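You operate a simulated robot arm through the tools that you are given. There is no shell and no other tool.

You are at the controls of a simulated two-armed robot. One attempt, no reset.

JOB
Run the cabinet up to the heat on the job card.
Fine: vent and door lever closed; wait till the display shows that heat.

It is judged by the outcome, as a careful person would: the job done as asked, and still so three seconds after it is handed in. It fails if anything else is knocked over, pushed out of place, dropped, spilled or broken.

ROBOT AND FRAMES
Two 7-joint arms with fingered hands on one trunk that stands fixed in place. Base frame: the origin is at the foot of the trunk, x ahead of it, y to its left, z up. Units: m, degrees, N and s.
The left shoulder is at [0.072, 0.153, 1.234], the right one opposite. With the tool pointing down near the work surface each hand reaches from about 0.1 to 0.74 m from the base axis, measured 20 degrees to its own side. Payload 4 kg a hand.
The TCP of each hand is the grasp point between the finger pads, 0.03 m short of the fingertips. In the tool frame z runs along the fingers and y along their closing line. The gripper opens to 0.104 m; its body begins 0.035 m behind the TCP. The gripper is a hand of 3 fingers: y runs from the thumb to the fingers, the wrist lies at [-0.015, -0.104, -0.178] in the tool frame.
Orientation is told as [roll, pitch, yaw] about the base's x, y, z axes, in that order, counted from this pose: with the fingers straight down and the wrist toward the robot, the tool's x, y and z point along [0, 1, 0], [1, 0, 0] and [0, 0, -1] of the base frame.

CONTROLS
- The arms move only by the tool drive_tool. It takes "left_deltas", "right_deltas" or both (then of equal length, played together; a hand with none holds still); each is a list of rows, each an object of numbers (a shift or turn left out is 0): "tx", "ty", "tz": the shift along the tool's x, y, z in units of 30 mm (1.0 is 30 mm); "rx", "ry", "rz": the turn, a rotation vector about the tool's x, y, z in units of 8 degrees (1.0 is 8 degrees). In form: [{"tx": .., "ty": .., "tz": .., "rx": .., "ry": .., "rz": ..}, ...]. A call has 1 to 20 rows; each row shifts and turns the commanded pose from where the row before left it, along the tool's axes as they then stand. A call with a number of a shift or a turn outside -1 to 1 is refused whole. Each row takes 0.2 s and may step no farther than 0.05 m and 8.6 degrees from the row before; otherwise, the whole call is refused. Where a pose cannot be reached the arm comes as near as it can. A force on the tool above 40 N (or 10 N above the force at the start of the call, whichever is more), or a blocked arm, ends the call early, and 0.2 s more pass. In this call time passes only in rows, and 0.2 s behind the last. The reply holds the time, the measured pose of the TCP, the force on the tool along the base axes, the opening and the grip force, in the units named above and with some noise, with the torque about the TCP (base axes, N m) and any sound that the robot's microphone picked up, and new pictures: "pictures" is both (left out), scene, wrist or none (wrist: the cameras of the hands that moved).
- Cameras (640 x 400 px; columns grow to the right, rows downward): "scene" is now at [0.127, -0.0518, 1.4945]; the picture's right is [-0.55, -0.83, -0.00], its down [-0.31, 0.21, -0.93] and it looks along [0.77, -0.51, -0.37] (base axes); focal length 246 px, centre (320, 200). "left" rides on the left gripper at [-0.064, -0.094, -0.117] in its tool frame; the picture's right is [-0.72, -0.33, 0.61], its down [0.64, -0.65, 0.40] and it looks along [0.27, 0.68, 0.68] (tool axes); focal length 238 px, centre (320, 200). "right" rides on the right gripper at [0.064, -0.094, -0.117] in its tool frame; the picture's right is [-0.72, 0.33, -0.61], its down [-0.64, -0.65, 0.40] and it looks along [-0.27, 0.68, 0.68] (tool axes); focal length 238 px, centre (320, 200). There is no depth. A picture from a camera that has moved, and an enlarged one, comes with that camera's place and axes in the base frame and with its lens. The place of the scene camera against the robot may be out by one fixed shift of up to 0.018 m in any direction.
- move_column(by): slides the trunk up (or, below 0, down) by that many m; the arms and the scene camera ride with it, the base frame stays. It gives what a move gives, with no picture.
- curl_fingers(index, middle, thumb_bend, thumb_turn, hand): sets how far each is bent, from 0 (flat) to 1 (curled in); at 0.3 the hand is open as for a grip, at 0.7 the pads meet at the TCP. One left out holds its place. A second passes; each finger stops where it meets its share of the squeeze, and holds until it gets a number again. It is the only way to open and close the hand. It gives what a move gives, with no picture; readings hold the bend of each and the force on the fingers (four entries, about 0 where the hand has none), thumb and palm. thumb_turn goes from beside the hand (0) to across from the fingers (1), as for a grip.
- head_to(pan, tilt): turns the head with the scene camera to pan (to the left, within 86 degrees either way) and tilt (down, from -29 to 69), counted from straight ahead of the robot. It gives what a move gives, and a new picture of the scene camera.
- close_up(camera, box): a new picture of the part [left, top, right, bottom] of that camera's present view, enlarged. The clock stands still meanwhile.
- job_done(): hands the job in; it is judged then, once.

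Nothing tells you positions but the pictures and the camera data. Unless the task says otherwise, let go and move clear before handing in.

The tools are called by a JSON object that holds its "api" and its "payload". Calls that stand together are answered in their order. drive_tool: Moves the arms, as the interface text tells. Its arguments: {"type":"object","properties":{"left_deltas":{"type":"array","items":{"type":"object","properties":{"tx":{"type":"number"},"ty":{"type":"number"},"tz":{"type":"number"},"rx":{"type":"number"},"ry":{"type":"number"},"rz":{"type":"number"}}}},"right_deltas":{"type":"array","items":{"type":"object","properties":{"tx":{"type":"number"},"ty":{"type":"number"},"tz":{"type":"number"},"rx":{"type":"number"},"ry":{"type":"number"},"rz":{"type":"number"}}}},"pictures":{"type":"string","enum":["both","scene","wrist","none"]}},"required":[]} The other tools are called the same way: move_column (by) moves the trunk up or down; curl_fingers (index, middle, thumb_bend, thumb_turn, hand) moves the fingers one by one; head_to (pan, tilt) turns the head that bears the scene camera; close_up (camera, box) takes an enlarged picture of a part of a camera's view; job_done () hands the job in.

At the start:

```text
t: 0.0
left_ee_pos: [0.5015, -0.041, 1.4334]
left_tool_rot: [-0.1, 0.0, 0.1]
left_ft_force: [-0.7, -0.5, 0.6]
left_ft_torque: [0.01, 0.0, -0.01]
left_finger_gap: 0.1036
left_gripper_force: 0.0
left_shape: jaw
left_bend: [0.3, 0.3, 0.3, 0.98]
left_finger forces: [0.0, 0.1, 0.0, 0.0, 0.0, 0.0]
right_ee_pos: [0.3642, -0.4247, 1.4348]
right_tool_rot: [0.2, 0.2, 0.2]
right_ft_force: [1.1, -0.2, -0.7]
right_ft_torque: [0.02, -0.03, -0.01]
right_finger_gap: 0.1038
right_gripper_force: 0.1
right_shape: jaw
right_bend: [0.3, 0.3, 0.3, 0.98]
right_finger forces: [0.0, 0.1, 0.1, 0.0, 0.0, 0.0]
trunk travel left (down, up): [-0.65, 0.29]
head pan, tilt (commanded): [-33.7, 21.6]
```

scene: 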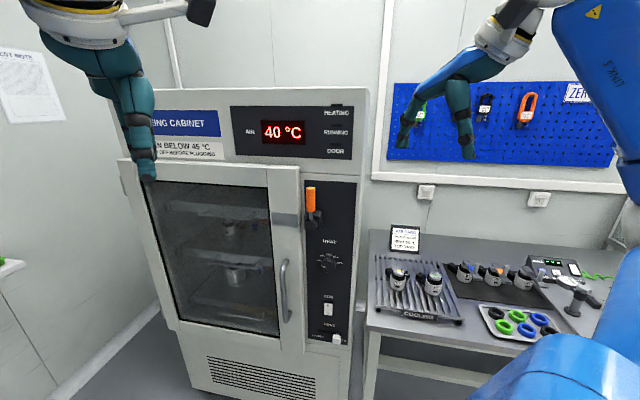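
right: 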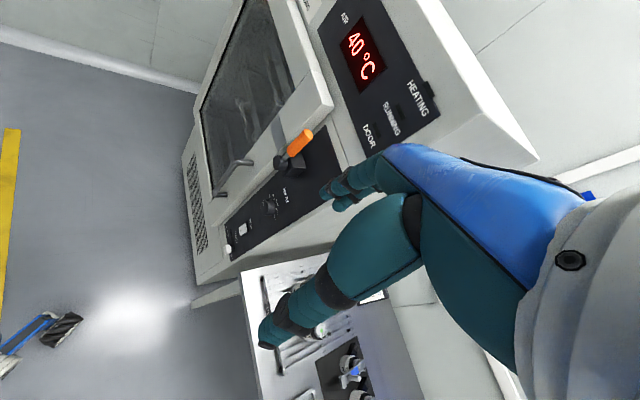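
left: 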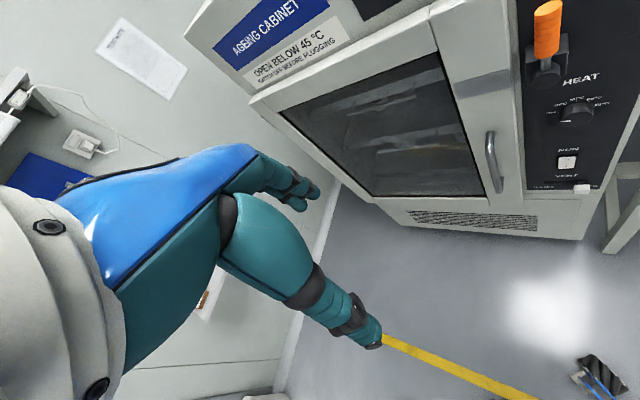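

I see an ageing cabinet with a display at 40 °C, an orange door lever, a heat knob, a run switch and a vent control, plus a bench on the right with a card on it. I'll enlarge the relevant parts to read the labels.

{"api": "close_up", "payload": {"camera": "scene", "box": [290, 170, 370, 350]}}

{"api": "close_up", "payload": {"camera": "scene", "box": [380, 215, 430, 255]}}

{"api": "close_up", "payload": {"camera": "scene", "box": [110, 90, 370, 180]}}

{"api": "close_up", "payload": {"camera": "left", "box": [480, 0, 640, 210]}}

{"api": "close_up", "payload": {"camera": "scene", "box": [0, 40, 60, 130]}}

{"api": "close_up", "payload": {"camera": "right", "box": [210, 120, 350, 270]}}

```text
2.22 times, centred on (330, 260) of scene
camera zoom: at [0.127, -0.0518, 1.4945], right [-0.55, -0.83, 0.0], down [-0.31, 0.21, -0.93], along [0.77, -0.51, -0.37], focal length 546 px, centre (298, 67)
```

zoom: 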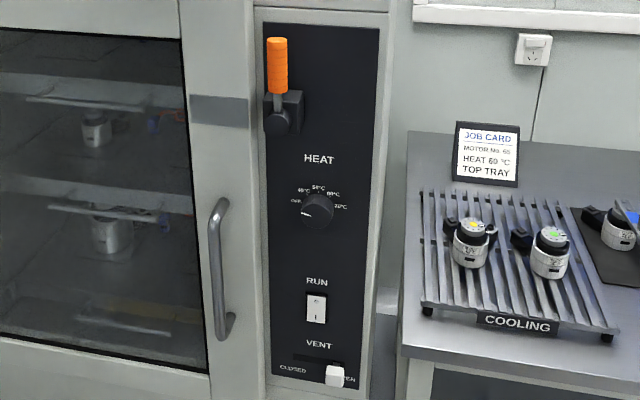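

```text
10.00 times, centred on (405, 235) of scene
camera zoom: at [0.127, -0.0518, 1.4945], right [-0.55, -0.83, 0.0], down [-0.31, 0.21, -0.93], along [0.77, -0.51, -0.37], focal length 2457 px, centre (-530, -150)
```

zoom: 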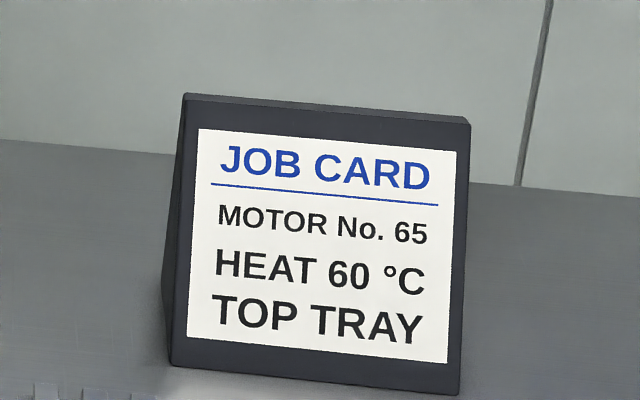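

```text
2.46 times, centred on (240, 135) of scene
camera zoom: at [0.127, -0.0518, 1.4945], right [-0.55, -0.83, 0.0], down [-0.31, 0.21, -0.93], along [0.77, -0.51, -0.37], focal length 605 px, centre (517, 360)
```

zoom: 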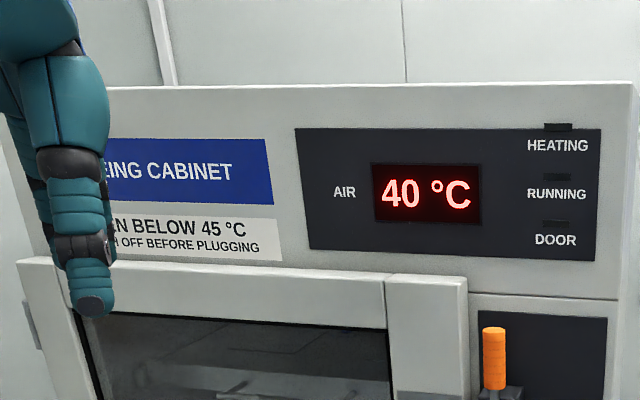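

```text
1.90 times, centred on (560, 105) of left
camera zoom: at [0.4063, -0.1057, 1.5496], right [-0.33, -0.72, -0.61], down [-0.65, 0.64, -0.4], along [0.68, 0.27, -0.68], focal length 454 px, centre (-137, 381)
```

zoom: 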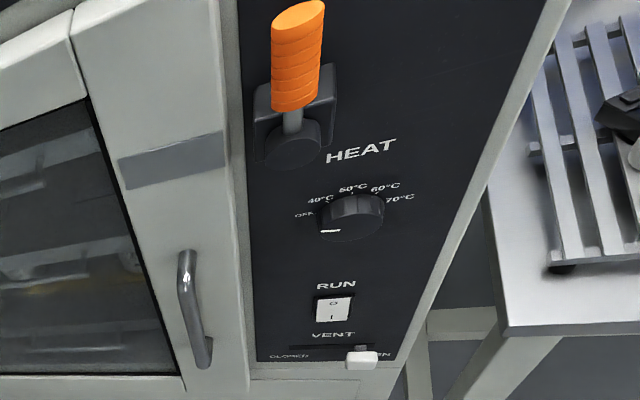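

```text
4.44 times, centred on (30, 85) of scene
camera zoom: at [0.127, -0.0518, 1.4945], right [-0.55, -0.83, 0.0], down [-0.31, 0.21, -0.93], along [0.77, -0.51, -0.37], focal length 1092 px, centre (1609, 711)
```

zoom: 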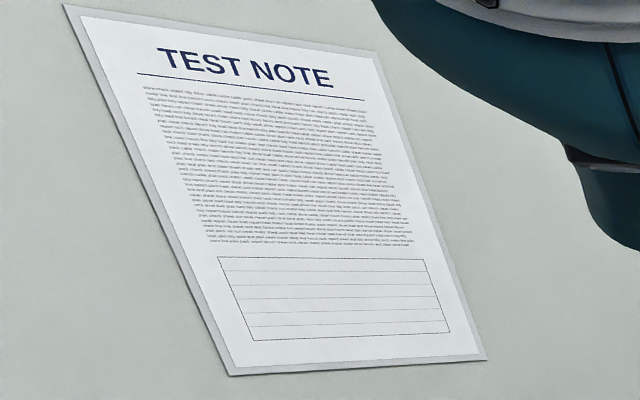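

```text
2.67 times, centred on (280, 195) of right
camera zoom: at [0.2692, -0.3615, 1.5525], right [0.33, -0.72, 0.61], down [-0.65, -0.64, -0.4], along [0.68, -0.27, -0.68], focal length 636 px, centre (427, 213)
```

zoom: 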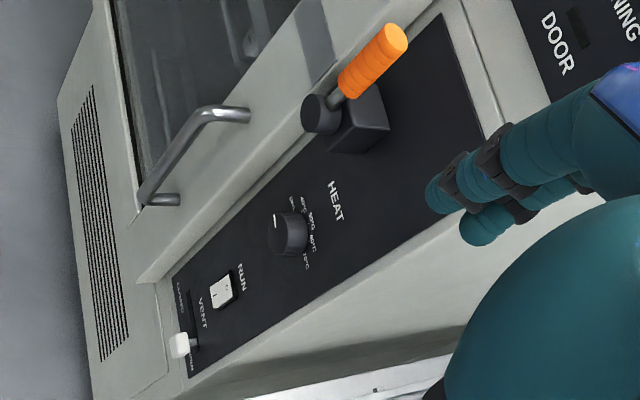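

The job card calls for 60 °C. The vent slider is at OPEN, the knob looks to be near OFF, and the door lever points up. I'll take sharper enlargements of the lever, knob, switch, vent and lamps.

{"api": "close_up", "payload": {"camera": "scene", "box": [300, 235, 350, 275]}}

{"api": "close_up", "payload": {"camera": "scene", "box": [300, 290, 360, 350]}}

{"api": "close_up", "payload": {"camera": "scene", "box": [260, 175, 350, 235]}}

{"api": "close_up", "payload": {"camera": "scene", "box": [310, 95, 360, 160]}}

{"api": "close_up", "payload": {"camera": "left", "box": [530, 80, 620, 200]}}

{"api": "close_up", "payload": {"camera": "right", "box": [250, 170, 300, 220]}}

```text
10.00 times, centred on (325, 255) of scene
camera zoom: at [0.127, -0.0518, 1.4945], right [-0.55, -0.83, 0.0], down [-0.31, 0.21, -0.93], along [0.77, -0.51, -0.37], focal length 2457 px, centre (270, -350)
```

zoom: 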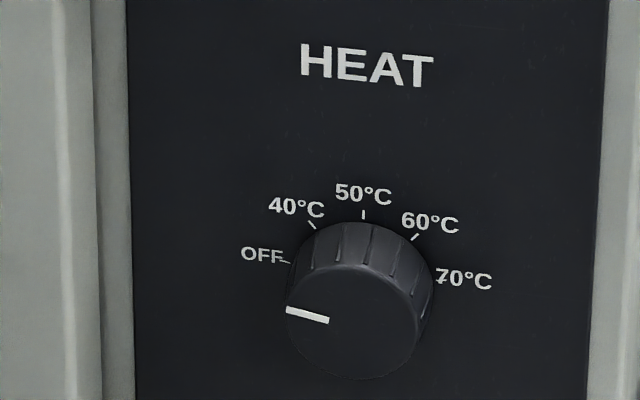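

```text
6.67 times, centred on (330, 320) of scene
camera zoom: at [0.127, -0.0518, 1.4945], right [-0.55, -0.83, 0.0], down [-0.31, 0.21, -0.93], along [0.77, -0.51, -0.37], focal length 1638 px, centre (253, -600)
```

zoom: 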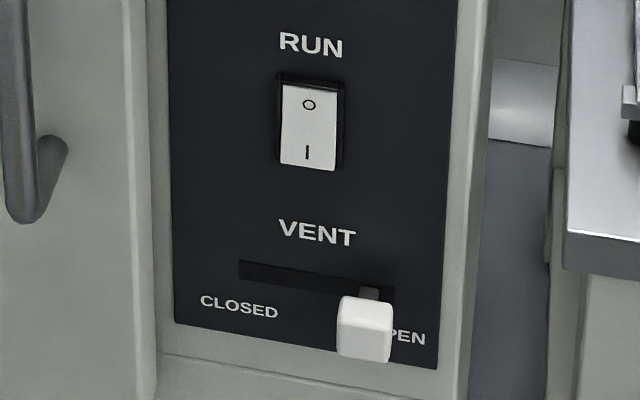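

```text
6.67 times, centred on (305, 205) of scene
camera zoom: at [0.127, -0.0518, 1.4945], right [-0.55, -0.83, 0.0], down [-0.31, 0.21, -0.93], along [0.77, -0.51, -0.37], focal length 1638 px, centre (420, 167)
```

zoom: 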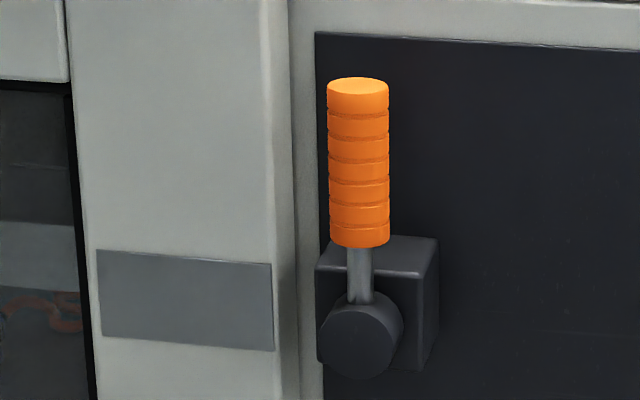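

```text
6.15 times, centred on (335, 128) of scene
camera zoom: at [0.127, -0.0518, 1.4945], right [-0.55, -0.83, 0.0], down [-0.31, 0.21, -0.93], along [0.77, -0.51, -0.37], focal length 1512 px, centre (228, 646)
```

zoom: 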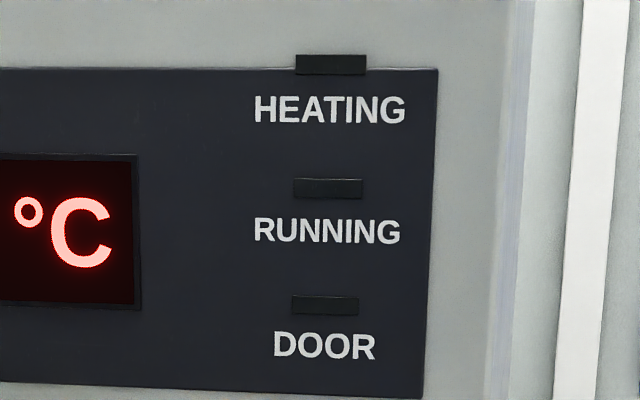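

```text
3.33 times, centred on (575, 140) of left
camera zoom: at [0.4063, -0.1057, 1.5496], right [-0.33, -0.72, -0.61], down [-0.65, 0.64, -0.4], along [0.68, 0.27, -0.68], focal length 794 px, centre (-530, 400)
```

zoom: 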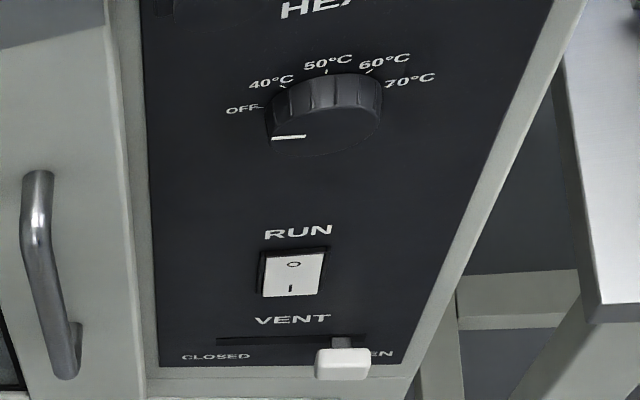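

```text
8.00 times, centred on (275, 195) of right
camera zoom: at [0.2692, -0.3615, 1.5525], right [0.33, -0.72, 0.61], down [-0.65, -0.64, -0.4], along [0.68, -0.27, -0.68], focal length 1907 px, centre (680, 240)
```

zoom: 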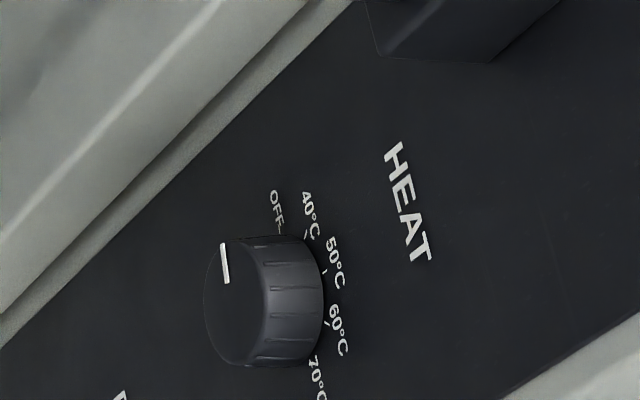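

The knob sits at OFF and its marks are about 42° apart, so 60 °C is roughly 126° clockwise. RUN is at O, the vent is OPEN, and the lever is up, off its strike plate on the door. From the two hand cameras, the panel plane is vertical and faces about (-0.7, 0.7, 0), with the knob near [0.67, -0.45, 0.99], the lever hub near [0.68, -0.39, 1.15] and the vent slider near [0.64, -0.47, 0.67]. I'll first move the left hand out of the way and bring the right hand in.

{"api": "drive_tool", "payload": {"left_deltas": [{"tx": 0.83, "ty": -0.5}, {"tx": 0.83, "ty": -0.5}, {"tx": 0.83, "ty": -0.5}, {"tx": 0.83, "ty": -0.5}, {"tx": 0.83, "ty": -0.5}, {"tx": 0.83, "ty": -0.5}], "right_deltas": [{"tx": 0.36, "ty": 0.75, "tz": 0.5}, {"tx": 0.36, "ty": 0.75, "tz": 0.5}, {"tx": 0.36, "ty": 0.75, "tz": 0.5}, {"tx": 0.36, "ty": 0.75, "tz": 0.5}, {"tx": 0.36, "ty": 0.75, "tz": 0.5}, {"tx": 0.36, "ty": 0.75, "tz": 0.5}], "pictures": "scene"}}

```text
t: 1.4
left_ee_pos: [0.4086, 0.1161, 1.4331]
left_tool_rot: [-0.2, 0.1, 0.0]
left_ft_force: [0.0, 0.2, 0.5]
left_ft_torque: [-0.04, -0.01, 0.0]
left_finger_gap: 0.1036
left_gripper_force: 0.0
left_shape: jaw
left_bend: [0.3, 0.3, 0.3, 0.98]
left_finger forces: [0.0, 0.0, 0.1, 0.0, 0.0, 0.0]
right_ee_pos: [0.4988, -0.3521, 1.3489]
right_tool_rot: [-0.2, 0.0, 0.1]
right_ft_force: [-0.3, 0.8, 0.5]
right_ft_torque: [-0.03, -0.02, 0.01]
right_finger_gap: 0.1037
right_gripper_force: 0.1
right_shape: jaw
right_bend: [0.3, 0.3, 0.3, 0.98]
right_finger forces: [0.0, 0.0, 0.1, 0.0, 0.1, 0.0]
trunk travel left (down, up): [-0.65, 0.29]
head pan, tilt (commanded): [-33.7, 21.6]
camera scene: at [0.127, -0.0453, 1.4947], right [-0.55, -0.83, 0.0], down [-0.31, 0.2, -0.93], along [0.77, -0.52, -0.37], focal length 246 px, centre (320, 200)
```

scene: 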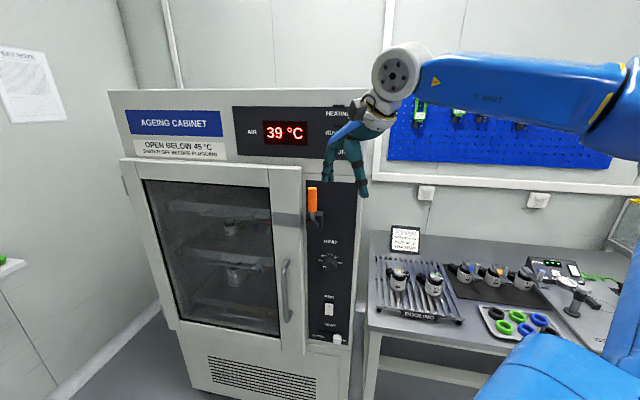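

The right hand came in cleanly. Next I'll yaw it 45° to face the cabinet, then pitch the fingers forward.

{"api": "drive_tool", "payload": {"right_deltas": [{"rz": 0.94}, {"rz": 0.94}, {"rz": 0.94}, {"rz": 0.94}, {"rz": 0.94}, {"rz": 0.94}, {"rx": -0.94, "tz": 0.4}, {"rx": -0.94, "tz": 0.3}, {"rx": -0.94}, {"rx": -0.94}, {"rx": -0.94}, {"rx": -0.94}], "pictures": "both"}}

```text
t: 4.0
left_ee_pos: [0.4088, 0.1103, 1.4337]
left_tool_rot: [-0.1, 0.1, 0.0]
left_ft_force: [0.6, 0.6, -1.0]
left_ft_torque: [0.0, -0.01, 0.02]
left_finger_gap: 0.1037
left_gripper_force: 0.0
left_shape: jaw
left_bend: [0.3, 0.3, 0.3, 0.98]
left_finger forces: [0.0, 0.1, 0.0, 0.0, 0.0, 0.0]
right_ee_pos: [0.4982, -0.359, 1.3253]
right_tool_rot: [0.1, -45.2, -45.1]
right_ft_force: [0.3, -0.5, 0.1]
right_ft_torque: [0.02, -0.02, 0.0]
right_finger_gap: 0.1039
right_gripper_force: 0.0
right_shape: jaw
right_bend: [0.3, 0.3, 0.3, 0.98]
right_finger forces: [0.0, 0.0, 0.1, 0.0, 0.1, 0.0]
trunk travel left (down, up): [-0.65, 0.29]
head pan, tilt (commanded): [-33.7, 21.6]
camera scene: at [0.1274, -0.0494, 1.4945], right [-0.55, -0.83, 0.0], down [-0.31, 0.2, -0.93], along [0.77, -0.52, -0.37], focal length 246 px, centre (320, 200)
camera right: at [0.4378, -0.2079, 1.3407], right [-0.65, -0.36, 0.66], down [-0.57, -0.33, -0.75], along [0.49, -0.87, 0.01], focal length 238 px, centre (320, 200)
```

scene: 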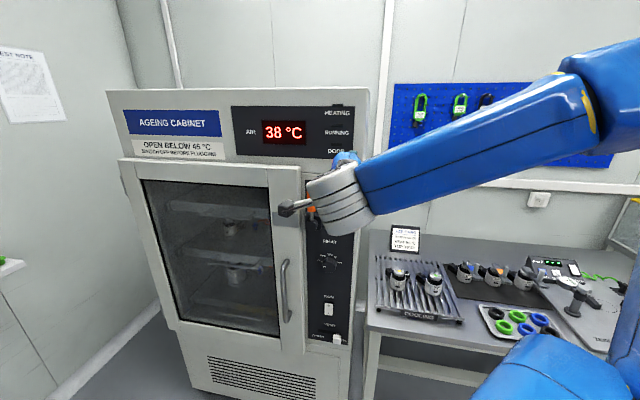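
right: 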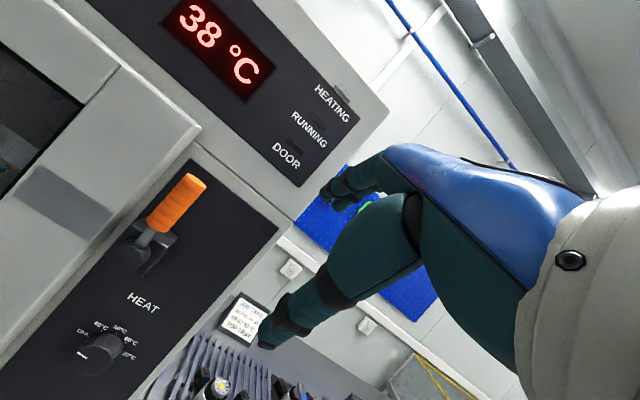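

The hand has pitched 45° so far and the right camera has a clear view of the panel. I'll finish the pitch so the fingers point straight into the panel.

{"api": "drive_tool", "payload": {"right_deltas": [{"rx": -0.94}, {"rx": -0.94}, {"rx": -0.94}, {"rx": -0.94}, {"rx": -0.94}, {"rx": -0.92}], "pictures": "both"}}

{"api": "curl_fingers", "payload": {"hand": "right", "index": 0.7, "middle": 0.7, "thumb_bend": 0.7, "thumb_turn": 1.0}}

{"api": "close_up", "payload": {"camera": "right", "box": [0, 0, 640, 400]}}

```text
t: 5.4
left_ee_pos: [0.4079, 0.1095, 1.4345]
left_tool_rot: [0.0, 0.0, 0.1]
left_ft_force: [-0.6, -0.5, -0.6]
left_ft_torque: [-0.04, -0.01, -0.01]
left_finger_gap: 0.1036
left_gripper_force: 0.1
left_shape: jaw
left_bend: [0.3, 0.3, 0.3, 0.98]
left_finger forces: [0.0, 0.0, 0.0, 0.0, 0.0, 0.0]
right_ee_pos: [0.4959, -0.3589, 1.3248]
right_tool_rot: [0.2, -79.1, -45.0]
right_ft_force: [0.0, -0.1, 0.9]
right_ft_torque: [0.0, -0.03, -0.01]
right_finger_gap: 0.1037
right_gripper_force: 0.0
right_shape: jaw
right_bend: [0.3, 0.3, 0.3, 0.98]
right_finger forces: [0.0, 0.1, 0.0, 0.0, 0.1, 0.1]
right hand out of reach, approached as far as the arm can: row 5, 6
trunk travel left (down, up): [-0.65, 0.29]
head pan, tilt (commanded): [-33.7, 21.6]
camera scene: at [0.1265, -0.0494, 1.4946], right [-0.55, -0.83, 0.0], down [-0.31, 0.2, -0.93], along [0.77, -0.52, -0.37], focal length 246 px, centre (320, 200)
camera right: at [0.4483, -0.22, 1.2554], right [-0.89, -0.13, 0.44], down [-0.26, -0.65, -0.72], along [0.37, -0.75, 0.54], focal length 238 px, centre (320, 200)
```

scene: 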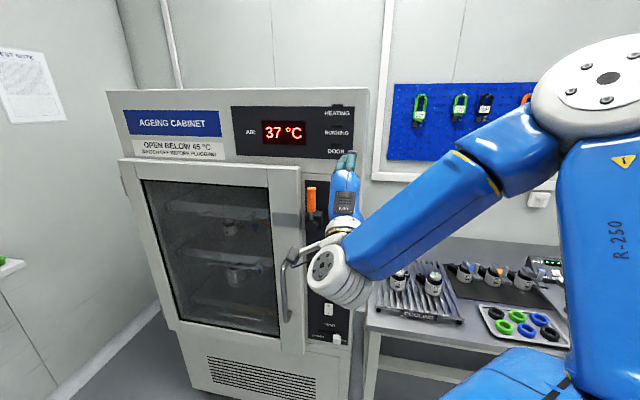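
right: 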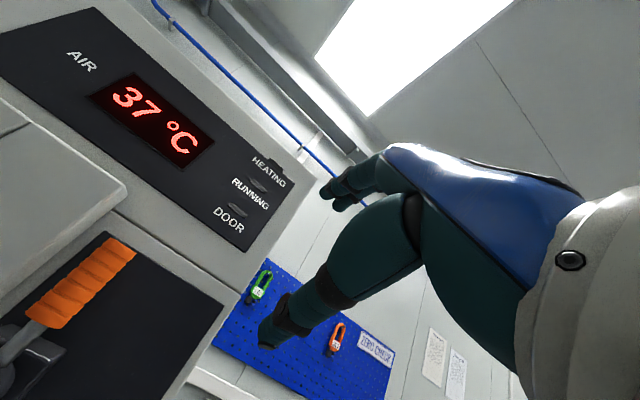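

```text
t: 6.4
left_ee_pos: [0.4078, 0.1102, 1.4344]
left_tool_rot: [-0.1, 0.0, 0.1]
left_ft_force: [-0.6, -0.8, 0.3]
left_ft_torque: [0.02, 0.01, -0.01]
left_finger_gap: 0.1036
left_gripper_force: 0.1
left_shape: jaw
left_bend: [0.3, 0.3, 0.3, 0.98]
left_finger forces: [0.1, 0.0, 0.0, 0.0, 0.1, 0.0]
right_ee_pos: [0.4972, -0.3584, 1.3248]
right_tool_rot: [-0.1, -78.9, -44.9]
right_ft_force: [0.5, 0.3, 0.8]
right_ft_torque: [-0.05, 0.01, -0.01]
right_finger_gap: 0.0015
right_gripper_force: 0.0
right_shape: fingers
right_bend: [0.7, 0.7, 0.7, 1.0]
right_finger forces: [0.1, 0.1, 0.0, 0.0, 0.1, 0.0]
trunk travel left (down, up): [-0.65, 0.29]
head pan, tilt (commanded): [-33.7, 21.6]
```

```text
1.00 times, centred on (320, 200) of right (not enlarged: the box is as wide or as high as the picture)
camera zoom: at [0.4492, -0.22, 1.2552], right [-0.89, -0.13, 0.44], down [-0.26, -0.65, -0.72], along [0.37, -0.75, 0.54], focal length 238 px, centre (320, 200)
```

zoom: 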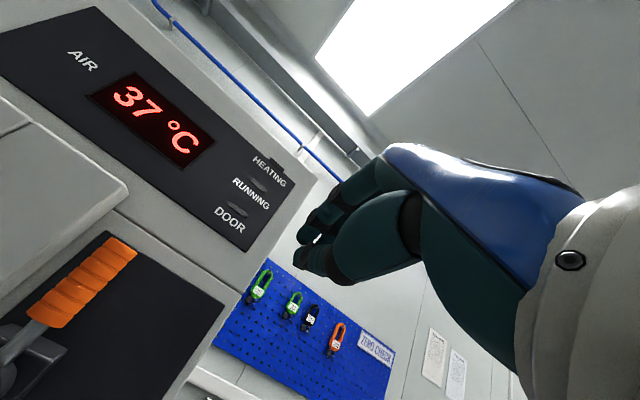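

The arm ran out of wrist travel at about 79° pitch in this folded position. With the fingers pinched to a beak, I'll lower the hand beside the lever and see if reach gets better when extended.

{"api": "drive_tool", "payload": {"right_deltas": [{"ty": -0.9, "tx": -0.4, "tz": 0.4}, {"ty": -0.9, "tx": -0.4, "tz": 0.4}, {"ty": -0.9, "tx": -0.4, "tz": 0.4}], "pictures": "both"}}

```text
t: 7.2
left_ee_pos: [0.4076, 0.1095, 1.4347]
left_tool_rot: [-0.1, 0.0, 0.0]
left_ft_force: [0.8, -0.8, -0.1]
left_ft_torque: [0.0, -0.02, -0.02]
left_finger_gap: 0.1036
left_gripper_force: 0.1
left_shape: jaw
left_bend: [0.3, 0.3, 0.3, 0.98]
left_finger forces: [0.0, 0.0, 0.0, 0.0, 0.1, 0.1]
right_ee_pos: [0.4702, -0.3785, 1.3001]
right_tool_rot: [1.6, -77.7, -47.3]
right_ft_force: [1.0, 0.6, -0.1]
right_ft_torque: [-0.03, -0.02, 0.01]
right_finger_gap: 0.0016
right_gripper_force: 0.0
right_shape: fingers
right_bend: [0.7, 0.7, 0.7, 1.0]
right_finger forces: [0.0, 0.0, 0.0, 0.0, 0.1, 0.0]
right hand out of reach, approached as far as the arm can: row 1, 2, 3
trunk travel left (down, up): [-0.65, 0.29]
head pan, tilt (commanded): [-33.7, 21.6]
camera scene: at [0.1266, -0.0497, 1.4946], right [-0.55, -0.83, 0.0], down [-0.31, 0.2, -0.93], along [0.77, -0.51, -0.37], focal length 246 px, centre (320, 200)
camera right: at [0.4226, -0.2377, 1.2347], right [-0.89, -0.12, 0.45], down [-0.28, -0.63, -0.73], along [0.37, -0.77, 0.52], focal length 238 px, centre (320, 200)
```

scene: 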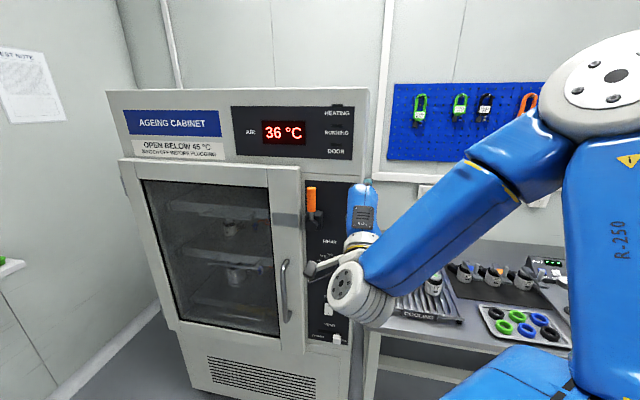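
right: 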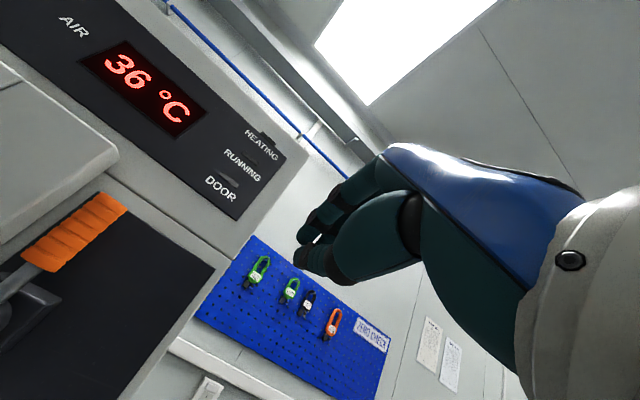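

The palm-up roll puts the wrist at its limit, because this hand's forearm axis runs mostly along +y. Rolling about the finger axis so that y points left should suit the right arm much better, so I'll try that.

{"api": "drive_tool", "payload": {"right_deltas": [{"rz": -0.94, "tz": 0.2}, {"rz": -0.94, "tz": 0.2}, {"rz": -0.94, "tz": 0.2}, {"rz": -0.94, "tz": 0.2}, {"rz": -0.94, "tz": 0.2}, {"rz": -0.94, "tz": 0.2}], "pictures": "both"}}

```text
t: 8.6
left_ee_pos: [0.4082, 0.1095, 1.4332]
left_tool_rot: [-0.1, 0.1, 0.0]
left_ft_force: [0.3, 0.5, 1.2]
left_ft_torque: [0.0, 0.01, -0.02]
left_finger_gap: 0.1036
left_gripper_force: 0.1
left_shape: jaw
left_bend: [0.3, 0.3, 0.3, 0.98]
left_finger forces: [0.1, 0.0, 0.0, 0.0, 0.0, 0.1]
right_ee_pos: [0.4688, -0.3778, 1.3055]
right_tool_rot: [-24.8, -75.9, -22.5]
right_ft_force: [-0.7, -0.2, -0.6]
right_ft_torque: [-0.03, 0.04, -0.03]
right_finger_gap: 0.0015
right_gripper_force: 0.0
right_shape: fingers
right_bend: [0.7, 0.7, 0.7, 1.0]
right_finger forces: [0.0, 0.0, 0.1, 0.0, 0.0, 0.0]
right hand out of reach, approached as far as the arm can: row 1, 2, 3, 4, 5, 6
trunk travel left (down, up): [-0.65, 0.29]
head pan, tilt (commanded): [-33.7, 21.6]
camera scene: at [0.1272, -0.0495, 1.4945], right [-0.55, -0.83, 0.0], down [-0.31, 0.2, -0.93], along [0.77, -0.52, -0.37], focal length 246 px, centre (320, 200)
camera right: at [0.4183, -0.242, 1.2344], right [-0.85, -0.08, 0.53], down [-0.35, -0.67, -0.66], along [0.4, -0.74, 0.54], focal length 238 px, centre (320, 200)
```

scene: 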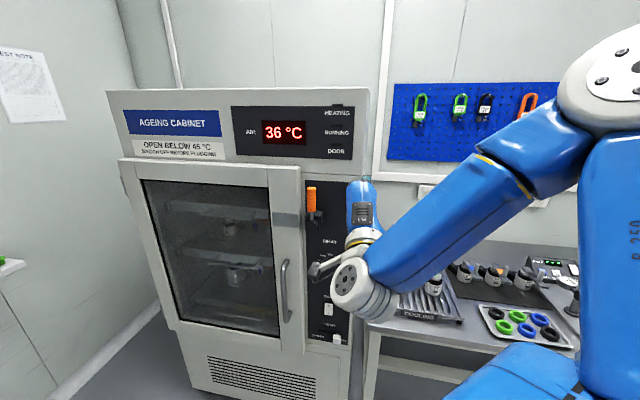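
right: 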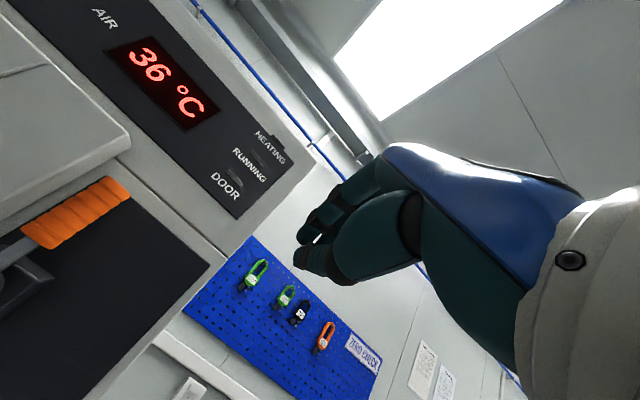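

The arm is stuck at a wrist limit, so I'll back out by pitching the hand down again before trying the other roll.

{"api": "drive_tool", "payload": {"right_deltas": [{"rz": 0.94, "tz": -0.2}, {"rz": 0.94, "tz": -0.2}, {"rz": 0.94, "tz": -0.2}, {"rz": 0.94, "tz": -0.2}, {"rz": 0.94, "tz": -0.2}, {"rz": 0.94, "tz": -0.2}], "pictures": "none"}}

```text
t: 10.0
left_ee_pos: [0.4082, 0.1103, 1.4342]
left_tool_rot: [-0.1, 0.0, 0.1]
left_ft_force: [0.0, 0.4, -0.2]
left_ft_torque: [0.02, -0.01, 0.0]
left_finger_gap: 0.1035
left_gripper_force: 0.0
left_shape: jaw
left_bend: [0.3, 0.3, 0.3, 0.98]
left_finger forces: [0.0, 0.1, 0.0, 0.0, 0.0, 0.1]
right_ee_pos: [0.4629, -0.4274, 1.3647]
right_tool_rot: [69.9, -48.9, -122.5]
right_ft_force: [-0.4, -0.5, -0.5]
right_ft_torque: [0.0, 0.04, -0.01]
right_finger_gap: 0.0016
right_gripper_force: 0.0
right_shape: fingers
right_bend: [0.7, 0.7, 0.7, 1.0]
right_finger forces: [0.0, 0.0, 0.1, 0.0, 0.0, 0.0]
right hand out of reach, approached as far as the arm can: row 1, 2, 3, 4, 5, 6
trunk travel left (down, up): [-0.65, 0.29]
head pan, tilt (commanded): [-33.7, 21.6]
```

The reach resets from where the arm really is, and the roll went the other way. I'll pitch the hand back to pointing down first, then re-approach with y pointing left.

{"api": "drive_tool", "payload": {"right_deltas": [{"rx": 0.94}, {"rx": 0.94}, {"rx": 0.94}, {"rx": 0.94}, {"rx": 0.94}, {"rx": 0.94}, {"rx": 0.94}, {"rx": 0.94}], "pictures": "scene"}}

```text
t: 11.8
left_ee_pos: [0.4082, 0.1086, 1.4334]
left_tool_rot: [-0.1, 0.1, 0.2]
left_ft_force: [0.6, -1.1, 0.9]
left_ft_torque: [0.01, -0.01, -0.01]
left_finger_gap: 0.1036
left_gripper_force: 0.0
left_shape: jaw
left_bend: [0.3, 0.3, 0.3, 0.98]
left_finger forces: [0.0, 0.0, 0.0, 0.0, 0.0, 0.0]
right_ee_pos: [0.4617, -0.4281, 1.365]
right_tool_rot: [38.8, -10.4, -66.6]
right_ft_force: [0.5, -0.4, -0.4]
right_ft_torque: [-0.03, 0.04, -0.04]
right_finger_gap: 0.0018
right_gripper_force: 0.2
right_shape: fingers
right_bend: [0.7, 0.7, 0.7, 1.0]
right_finger forces: [0.0, 0.0, 0.0, 0.0, 0.1, 0.0]
trunk travel left (down, up): [-0.65, 0.29]
head pan, tilt (commanded): [-33.7, 21.6]
camera scene: at [0.1263, -0.0507, 1.4946], right [-0.55, -0.83, 0.0], down [-0.31, 0.2, -0.93], along [0.77, -0.51, -0.37], focal length 246 px, centre (320, 200)
```

scene: 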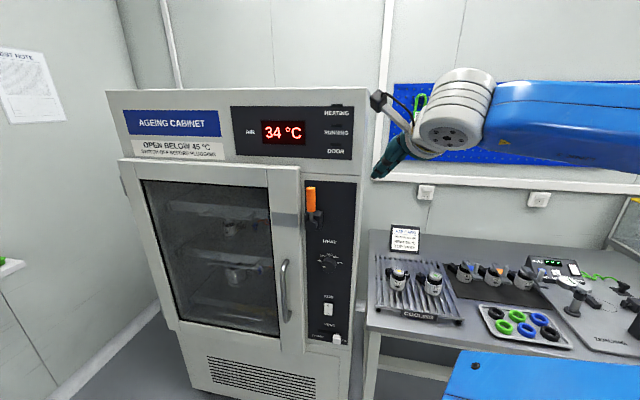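

The hand is back in free space. I'll turn it to point straight down with y forward-left, which is the intermediate pose before rolling to face the panel.

{"api": "drive_tool", "payload": {"right_deltas": [{"rx": 0.363, "ry": -0.13, "rz": -0.858}, {"rx": 0.363, "ry": -0.13, "rz": -0.858}, {"rx": 0.363, "ry": -0.13, "rz": -0.858}, {"rx": 0.363, "ry": -0.13, "rz": -0.858}, {"rx": 0.363, "ry": -0.13, "rz": -0.858}, {"rx": 0.363, "ry": -0.13, "rz": -0.858}, {"rx": 0.363, "ry": -0.13, "rz": -0.858}, {"rx": 0.363, "ry": -0.13, "rz": -0.858}, {"rx": 0.363, "ry": -0.13, "rz": -0.858}, {"rx": 0.363, "ry": -0.13, "rz": -0.858}, {"rx": 0.363, "ry": -0.13, "rz": -0.858}, {"rx": 0.363, "ry": -0.13, "rz": -0.858}, {"rx": 0.363, "ry": -0.13, "rz": -0.858}, {"rx": 0.363, "ry": -0.13, "rz": -0.858}, {"rx": 0.363, "ry": -0.13, "rz": -0.858}], "pictures": "scene"}}

```text
t: 15.0
left_ee_pos: [0.4072, 0.1086, 1.4345]
left_tool_rot: [-0.1, 0.0, 0.1]
left_ft_force: [0.5, -0.5, 0.2]
left_ft_torque: [0.04, -0.01, 0.04]
left_finger_gap: 0.1039
left_gripper_force: 0.0
left_shape: jaw
left_bend: [0.3, 0.3, 0.3, 0.98]
left_finger forces: [0.0, 0.0, 0.1, 0.0, 0.0, 0.0]
right_ee_pos: [0.459, -0.4353, 1.3649]
right_tool_rot: [10.7, -13.0, 5.6]
right_ft_force: [-0.4, -0.6, 0.0]
right_ft_torque: [-0.01, 0.01, -0.02]
right_finger_gap: 0.0016
right_gripper_force: 0.1
right_shape: fingers
right_bend: [0.7, 0.7, 0.7, 1.0]
right_finger forces: [0.0, 0.0, 0.0, 0.1, 0.0, 0.0]
right hand out of reach, approached as far as the arm can: row 10, 11, 12, 13, 14, 15
trunk travel left (down, up): [-0.65, 0.29]
head pan, tilt (commanded): [-33.7, 21.6]
camera scene: at [0.1262, -0.0513, 1.4946], right [-0.55, -0.83, 0.0], down [-0.31, 0.2, -0.93], along [0.77, -0.51, -0.37], focal length 246 px, centre (320, 200)
```

scene: 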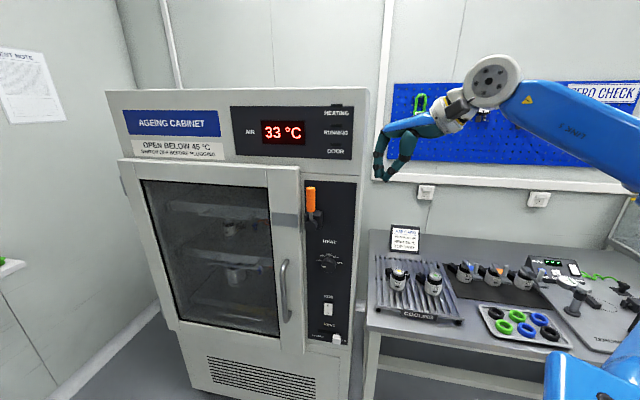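

The wrist limit shows up on this side too. Pitching up should be easier with the shoulder below the hand, so I'll return to the yaw −45° pose and lower the trunk.

{"api": "drive_tool", "payload": {"right_deltas": [{"rx": -0.411, "ry": -0.454, "rz": 0.604}, {"rx": -0.411, "ry": -0.454, "rz": 0.604}, {"rx": -0.411, "ry": -0.454, "rz": 0.604}, {"rx": -0.411, "ry": -0.454, "rz": 0.604}, {"rx": -0.411, "ry": -0.454, "rz": 0.604}, {"rx": -0.411, "ry": -0.454, "rz": 0.604}, {"rx": -0.411, "ry": -0.454, "rz": 0.604}, {"rx": -0.411, "ry": -0.454, "rz": 0.604}, {"rx": -0.411, "ry": -0.454, "rz": 0.604}], "pictures": "none"}}

{"api": "move_column", "payload": {"by": -0.3}}

{"api": "head_to", "payload": {"pan": -38, "tilt": 8}}

```text
t: 17.0
left_ee_pos: [0.4103, 0.1098, 1.4323]
left_tool_rot: [0.0, 0.1, 0.0]
left_ft_force: [-0.2, 0.1, 0.1]
left_ft_torque: [-0.03, -0.02, 0.01]
left_finger_gap: 0.1035
left_gripper_force: 0.0
left_shape: jaw
left_bend: [0.3, 0.3, 0.3, 0.98]
left_finger forces: [0.0, 0.1, 0.0, 0.0, 0.1, 0.0]
right_ee_pos: [0.4608, -0.4353, 1.3631]
right_tool_rot: [0.1, -40.0, -45.1]
right_ft_force: [0.4, -0.1, 0.6]
right_ft_torque: [0.0, -0.01, 0.01]
right_finger_gap: 0.0017
right_gripper_force: 0.2
right_shape: fingers
right_bend: [0.7, 0.7, 0.7, 1.0]
right_finger forces: [0.0, 0.1, 0.0, 0.1, 0.0, 0.1]
trunk travel left (down, up): [-0.65, 0.29]
head pan, tilt (commanded): [-33.7, 21.6]
```

```text
t: 20.0
left_ee_pos: [0.407, 0.1084, 1.1335]
left_tool_rot: [0.0, 0.0, 0.1]
left_ft_force: [-0.1, 0.1, -1.0]
left_ft_torque: [-0.01, 0.04, 0.0]
left_finger_gap: 0.1034
left_gripper_force: 0.1
left_shape: jaw
left_bend: [0.3, 0.3, 0.3, 0.98]
left_finger forces: [0.0, 0.0, 0.0, 0.0, 0.0, 0.0]
right_ee_pos: [0.4601, -0.4334, 1.0662]
right_tool_rot: [0.2, -40.0, -44.9]
right_ft_force: [0.1, -0.2, -0.1]
right_ft_torque: [0.0, 0.0, -0.02]
right_finger_gap: 0.0015
right_gripper_force: 0.1
right_shape: fingers
right_bend: [0.7, 0.7, 0.7, 1.0]
right_finger forces: [0.1, 0.0, 0.1, 0.1, 0.0, 0.0]
trunk travel left (down, up): [-0.35, 0.59]
head pan, tilt (commanded): [-33.7, 21.6]
```

```text
t: 20.8
left_ee_pos: [0.4083, 0.1082, 1.1335]
left_tool_rot: [-0.2, 0.1, 0.1]
left_ft_force: [-0.1, 0.2, -1.0]
left_ft_torque: [0.01, -0.04, -0.01]
left_finger_gap: 0.1036
left_gripper_force: 0.1
left_shape: jaw
left_bend: [0.3, 0.3, 0.3, 0.98]
left_finger forces: [0.1, 0.0, 0.0, 0.0, 0.0, 0.1]
right_ee_pos: [0.4585, -0.4343, 1.0649]
right_tool_rot: [0.2, -40.0, -45.0]
right_ft_force: [-0.3, -0.4, 0.5]
right_ft_torque: [0.0, 0.01, 0.0]
right_finger_gap: 0.0016
right_gripper_force: 0.1
right_shape: fingers
right_bend: [0.7, 0.7, 0.7, 1.0]
right_finger forces: [0.0, 0.0, 0.0, 0.0, 0.0, 0.0]
trunk travel left (down, up): [-0.35, 0.59]
head pan, tilt (commanded): [-38.0, 8.0]
camera scene: at [0.1219, -0.0555, 1.2165], right [-0.62, -0.79, 0.0], down [-0.11, 0.09, -0.99], along [0.78, -0.61, -0.14], focal length 246 px, centre (320, 200)
```

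scene: 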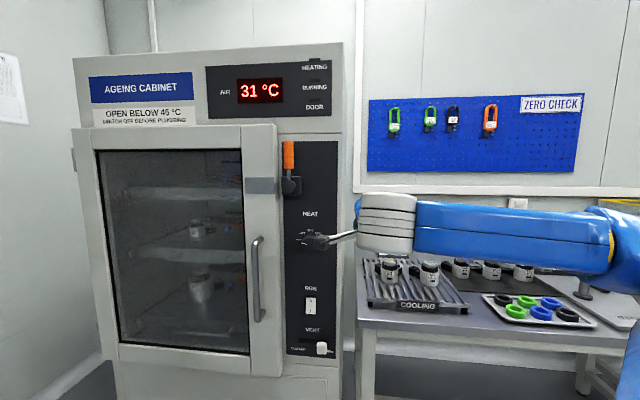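

The scene view now looks level with the panel. I'll raise the right hand relative to the shoulder and then pitch up in steps.

{"api": "drive_tool", "payload": {"right_deltas": [{"ty": 0.715, "tz": -0.851}, {"ty": 0.715, "tz": -0.851}, {"ty": 0.715, "tz": -0.851}, {"ty": 0.715, "tz": -0.851}, {"ty": 0.715, "tz": -0.851}, {"rx": -0.9}, {"rx": -0.9}, {"rx": -0.9}, {"rx": -0.9}, {"rx": -0.9}, {"rx": -0.9}, {"rx": -0.85}], "pictures": "both"}}

```text
t: 23.4
left_ee_pos: [0.4083, 0.1119, 1.1337]
left_tool_rot: [-0.3, 0.0, 0.1]
left_ft_force: [-0.3, -1.0, 0.1]
left_ft_torque: [-0.04, 0.01, 0.0]
left_finger_gap: 0.1035
left_gripper_force: 0.1
left_shape: jaw
left_bend: [0.3, 0.3, 0.3, 0.98]
left_finger forces: [0.0, 0.0, 0.0, 0.0, 0.1, 0.1]
right_ee_pos: [0.4584, -0.432, 1.2318]
right_tool_rot: [1.2, -86.7, -46.1]
right_ft_force: [0.3, 0.5, 0.4]
right_ft_torque: [-0.01, -0.03, -0.01]
right_finger_gap: 0.0017
right_gripper_force: 0.1
right_shape: fingers
right_bend: [0.7, 0.7, 0.7, 1.0]
right_finger forces: [0.0, 0.0, 0.0, 0.1, 0.1, 0.1]
right hand out of reach, approached as far as the arm can: row 12
trunk travel left (down, up): [-0.35, 0.59]
head pan, tilt (commanded): [-38.0, 8.0]
camera scene: at [0.1212, -0.0525, 1.2168], right [-0.62, -0.79, 0.0], down [-0.11, 0.08, -0.99], along [0.78, -0.61, -0.14], focal length 246 px, centre (320, 200)
camera right: at [0.417, -0.3001, 1.1455], right [-0.93, -0.09, 0.36], down [-0.19, -0.71, -0.68], along [0.32, -0.7, 0.64], focal length 238 px, centre (320, 200)
```

scene: 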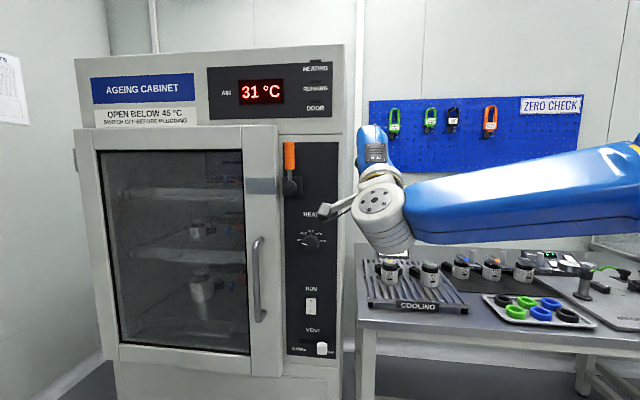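
right: 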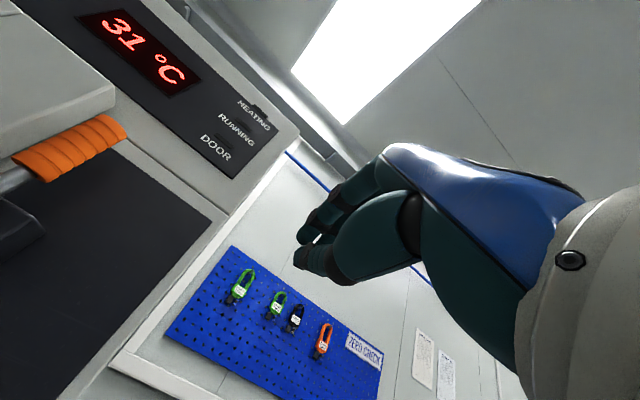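

Reach is much better: the hand is at −87° pitch beside the panel. Now I'll move the pinched fingers toward the right side of the orange grip, stopping short.

{"api": "drive_tool", "payload": {"right_deltas": [{"tx": 0.8, "tz": 0.55}, {"tx": 0.8, "tz": 0.55}, {"tx": 0.8, "tz": 0.55}, {"tx": 0.8, "tz": 0.55}], "pictures": "both"}}

```text
t: 24.4
left_ee_pos: [0.4103, 0.1092, 1.1339]
left_tool_rot: [-0.1, 0.1, 0.1]
left_ft_force: [0.6, 0.1, 0.0]
left_ft_torque: [0.0, -0.01, -0.02]
left_finger_gap: 0.1038
left_gripper_force: 0.0
left_shape: jaw
left_bend: [0.3, 0.3, 0.3, 0.98]
left_finger forces: [0.0, 0.0, 0.0, 0.0, 0.0, 0.0]
right_ee_pos: [0.5748, -0.4112, 1.2273]
right_tool_rot: [3.2, -85.8, -48.3]
right_ft_force: [-0.2, 0.0, 0.5]
right_ft_torque: [-0.01, 0.0, -0.04]
right_finger_gap: 0.0015
right_gripper_force: 0.0
right_shape: fingers
right_bend: [0.7, 0.7, 0.7, 1.0]
right_finger forces: [0.0, 0.0, 0.1, 0.1, 0.0, 0.0]
trunk travel left (down, up): [-0.35, 0.59]
head pan, tilt (commanded): [-38.0, 8.0]
camera scene: at [0.124, -0.0552, 1.2163], right [-0.62, -0.79, 0.0], down [-0.11, 0.09, -0.99], along [0.78, -0.61, -0.14], focal length 246 px, centre (320, 200)
camera right: at [0.5339, -0.2787, 1.1429], right [-0.93, -0.09, 0.37], down [-0.2, -0.7, -0.68], along [0.32, -0.71, 0.63], focal length 238 px, centre (320, 200)
```

scene: 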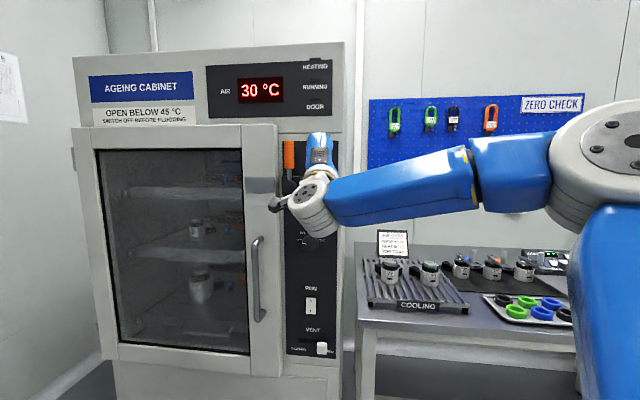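
right: 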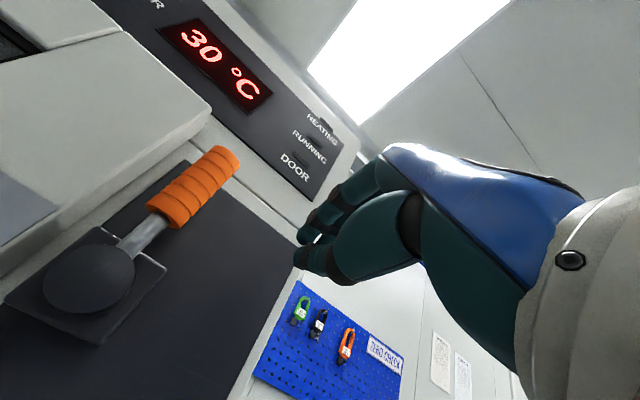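

The lever hub is at about [0.677, -0.388, 1.147] and the grip top at z 1.26, and both match my estimates. I'll push the beak in to grip depth, just right of the grip.

{"api": "drive_tool", "payload": {"right_deltas": [{"tz": 0.7, "ty": 0.2}, {"tz": 0.7, "ty": 0.2}], "pictures": "both"}}

```text
t: 25.0
left_ee_pos: [0.4081, 0.1097, 1.1337]
left_tool_rot: [0.0, -0.1, 0.2]
left_ft_force: [-0.1, -0.3, 0.6]
left_ft_torque: [-0.03, -0.01, 0.0]
left_finger_gap: 0.1038
left_gripper_force: 0.0
left_shape: jaw
left_bend: [0.3, 0.3, 0.3, 0.98]
left_finger forces: [0.1, 0.0, 0.1, 0.0, 0.1, 0.0]
right_ee_pos: [0.5741, -0.4098, 1.2286]
right_tool_rot: [3.8, -85.9, -49.1]
right_ft_force: [-0.8, 0.5, 0.2]
right_ft_torque: [0.0, 0.03, -0.01]
right_finger_gap: 0.0015
right_gripper_force: 0.0
right_shape: fingers
right_bend: [0.7, 0.7, 0.7, 1.0]
right_finger forces: [0.1, 0.0, 0.1, 0.0, 0.0, 0.0]
right hand out of reach, approached as far as the arm can: row 1, 2
trunk travel left (down, up): [-0.35, 0.59]
head pan, tilt (commanded): [-38.0, 8.0]
camera scene: at [0.1224, -0.0551, 1.2166], right [-0.62, -0.79, 0.0], down [-0.11, 0.09, -0.99], along [0.78, -0.61, -0.14], focal length 246 px, centre (320, 200)
camera right: at [0.5322, -0.2784, 1.1438], right [-0.93, -0.09, 0.37], down [-0.2, -0.7, -0.68], along [0.32, -0.71, 0.63], focal length 238 px, centre (320, 200)
```

scene: 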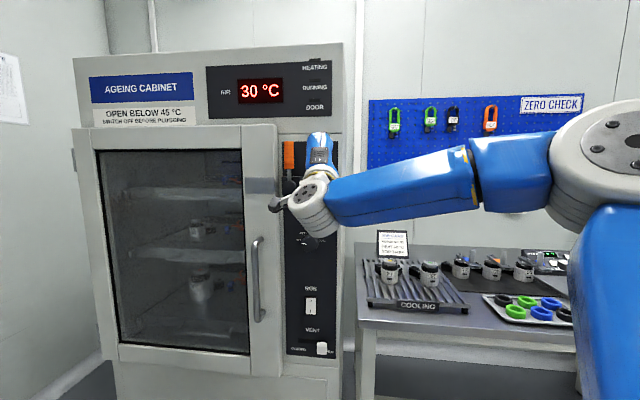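
right: 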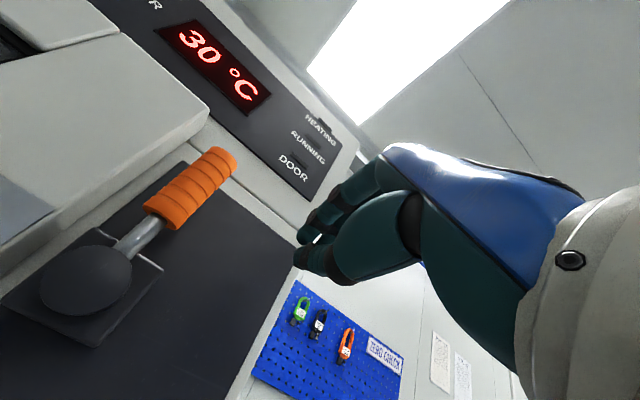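

The wrist is at its limit again this close in. A less steep pitch will do for pushing the lever, so I'll tilt back by about 30° and then move in.

{"api": "drive_tool", "payload": {"right_deltas": [{"rx": 0.94}, {"rx": 0.94}, {"rx": 0.94}, {"rx": 0.94}], "pictures": "wrist"}}

```text
t: 26.0
left_ee_pos: [0.4077, 0.1098, 1.1346]
left_tool_rot: [0.0, 0.0, 0.1]
left_ft_force: [0.1, -0.4, -0.2]
left_ft_torque: [0.02, -0.01, -0.01]
left_finger_gap: 0.1038
left_gripper_force: 0.0
left_shape: jaw
left_bend: [0.3, 0.3, 0.3, 0.98]
left_finger forces: [0.0, 0.0, 0.0, 0.0, 0.0, 0.0]
right_ee_pos: [0.5716, -0.4097, 1.2259]
right_tool_rot: [0.2, -56.3, -45.0]
right_ft_force: [0.2, -0.4, -0.5]
right_ft_torque: [0.03, -0.02, -0.02]
right_finger_gap: 0.0015
right_gripper_force: 0.0
right_shape: fingers
right_bend: [0.7, 0.7, 0.7, 1.0]
right_finger forces: [0.0, 0.0, 0.0, 0.0, 0.1, 0.0]
trunk travel left (down, up): [-0.35, 0.59]
head pan, tilt (commanded): [-38.0, 8.0]
camera right: at [0.511, -0.2604, 1.2141], right [-0.74, -0.28, 0.61], down [-0.47, -0.43, -0.77], along [0.48, -0.86, 0.19], focal length 238 px, centre (320, 200)
```

right: 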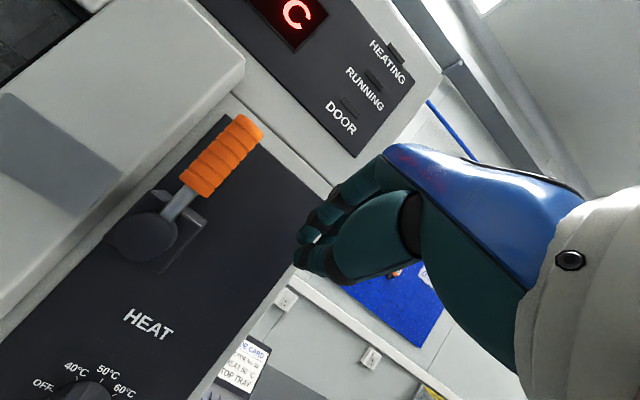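

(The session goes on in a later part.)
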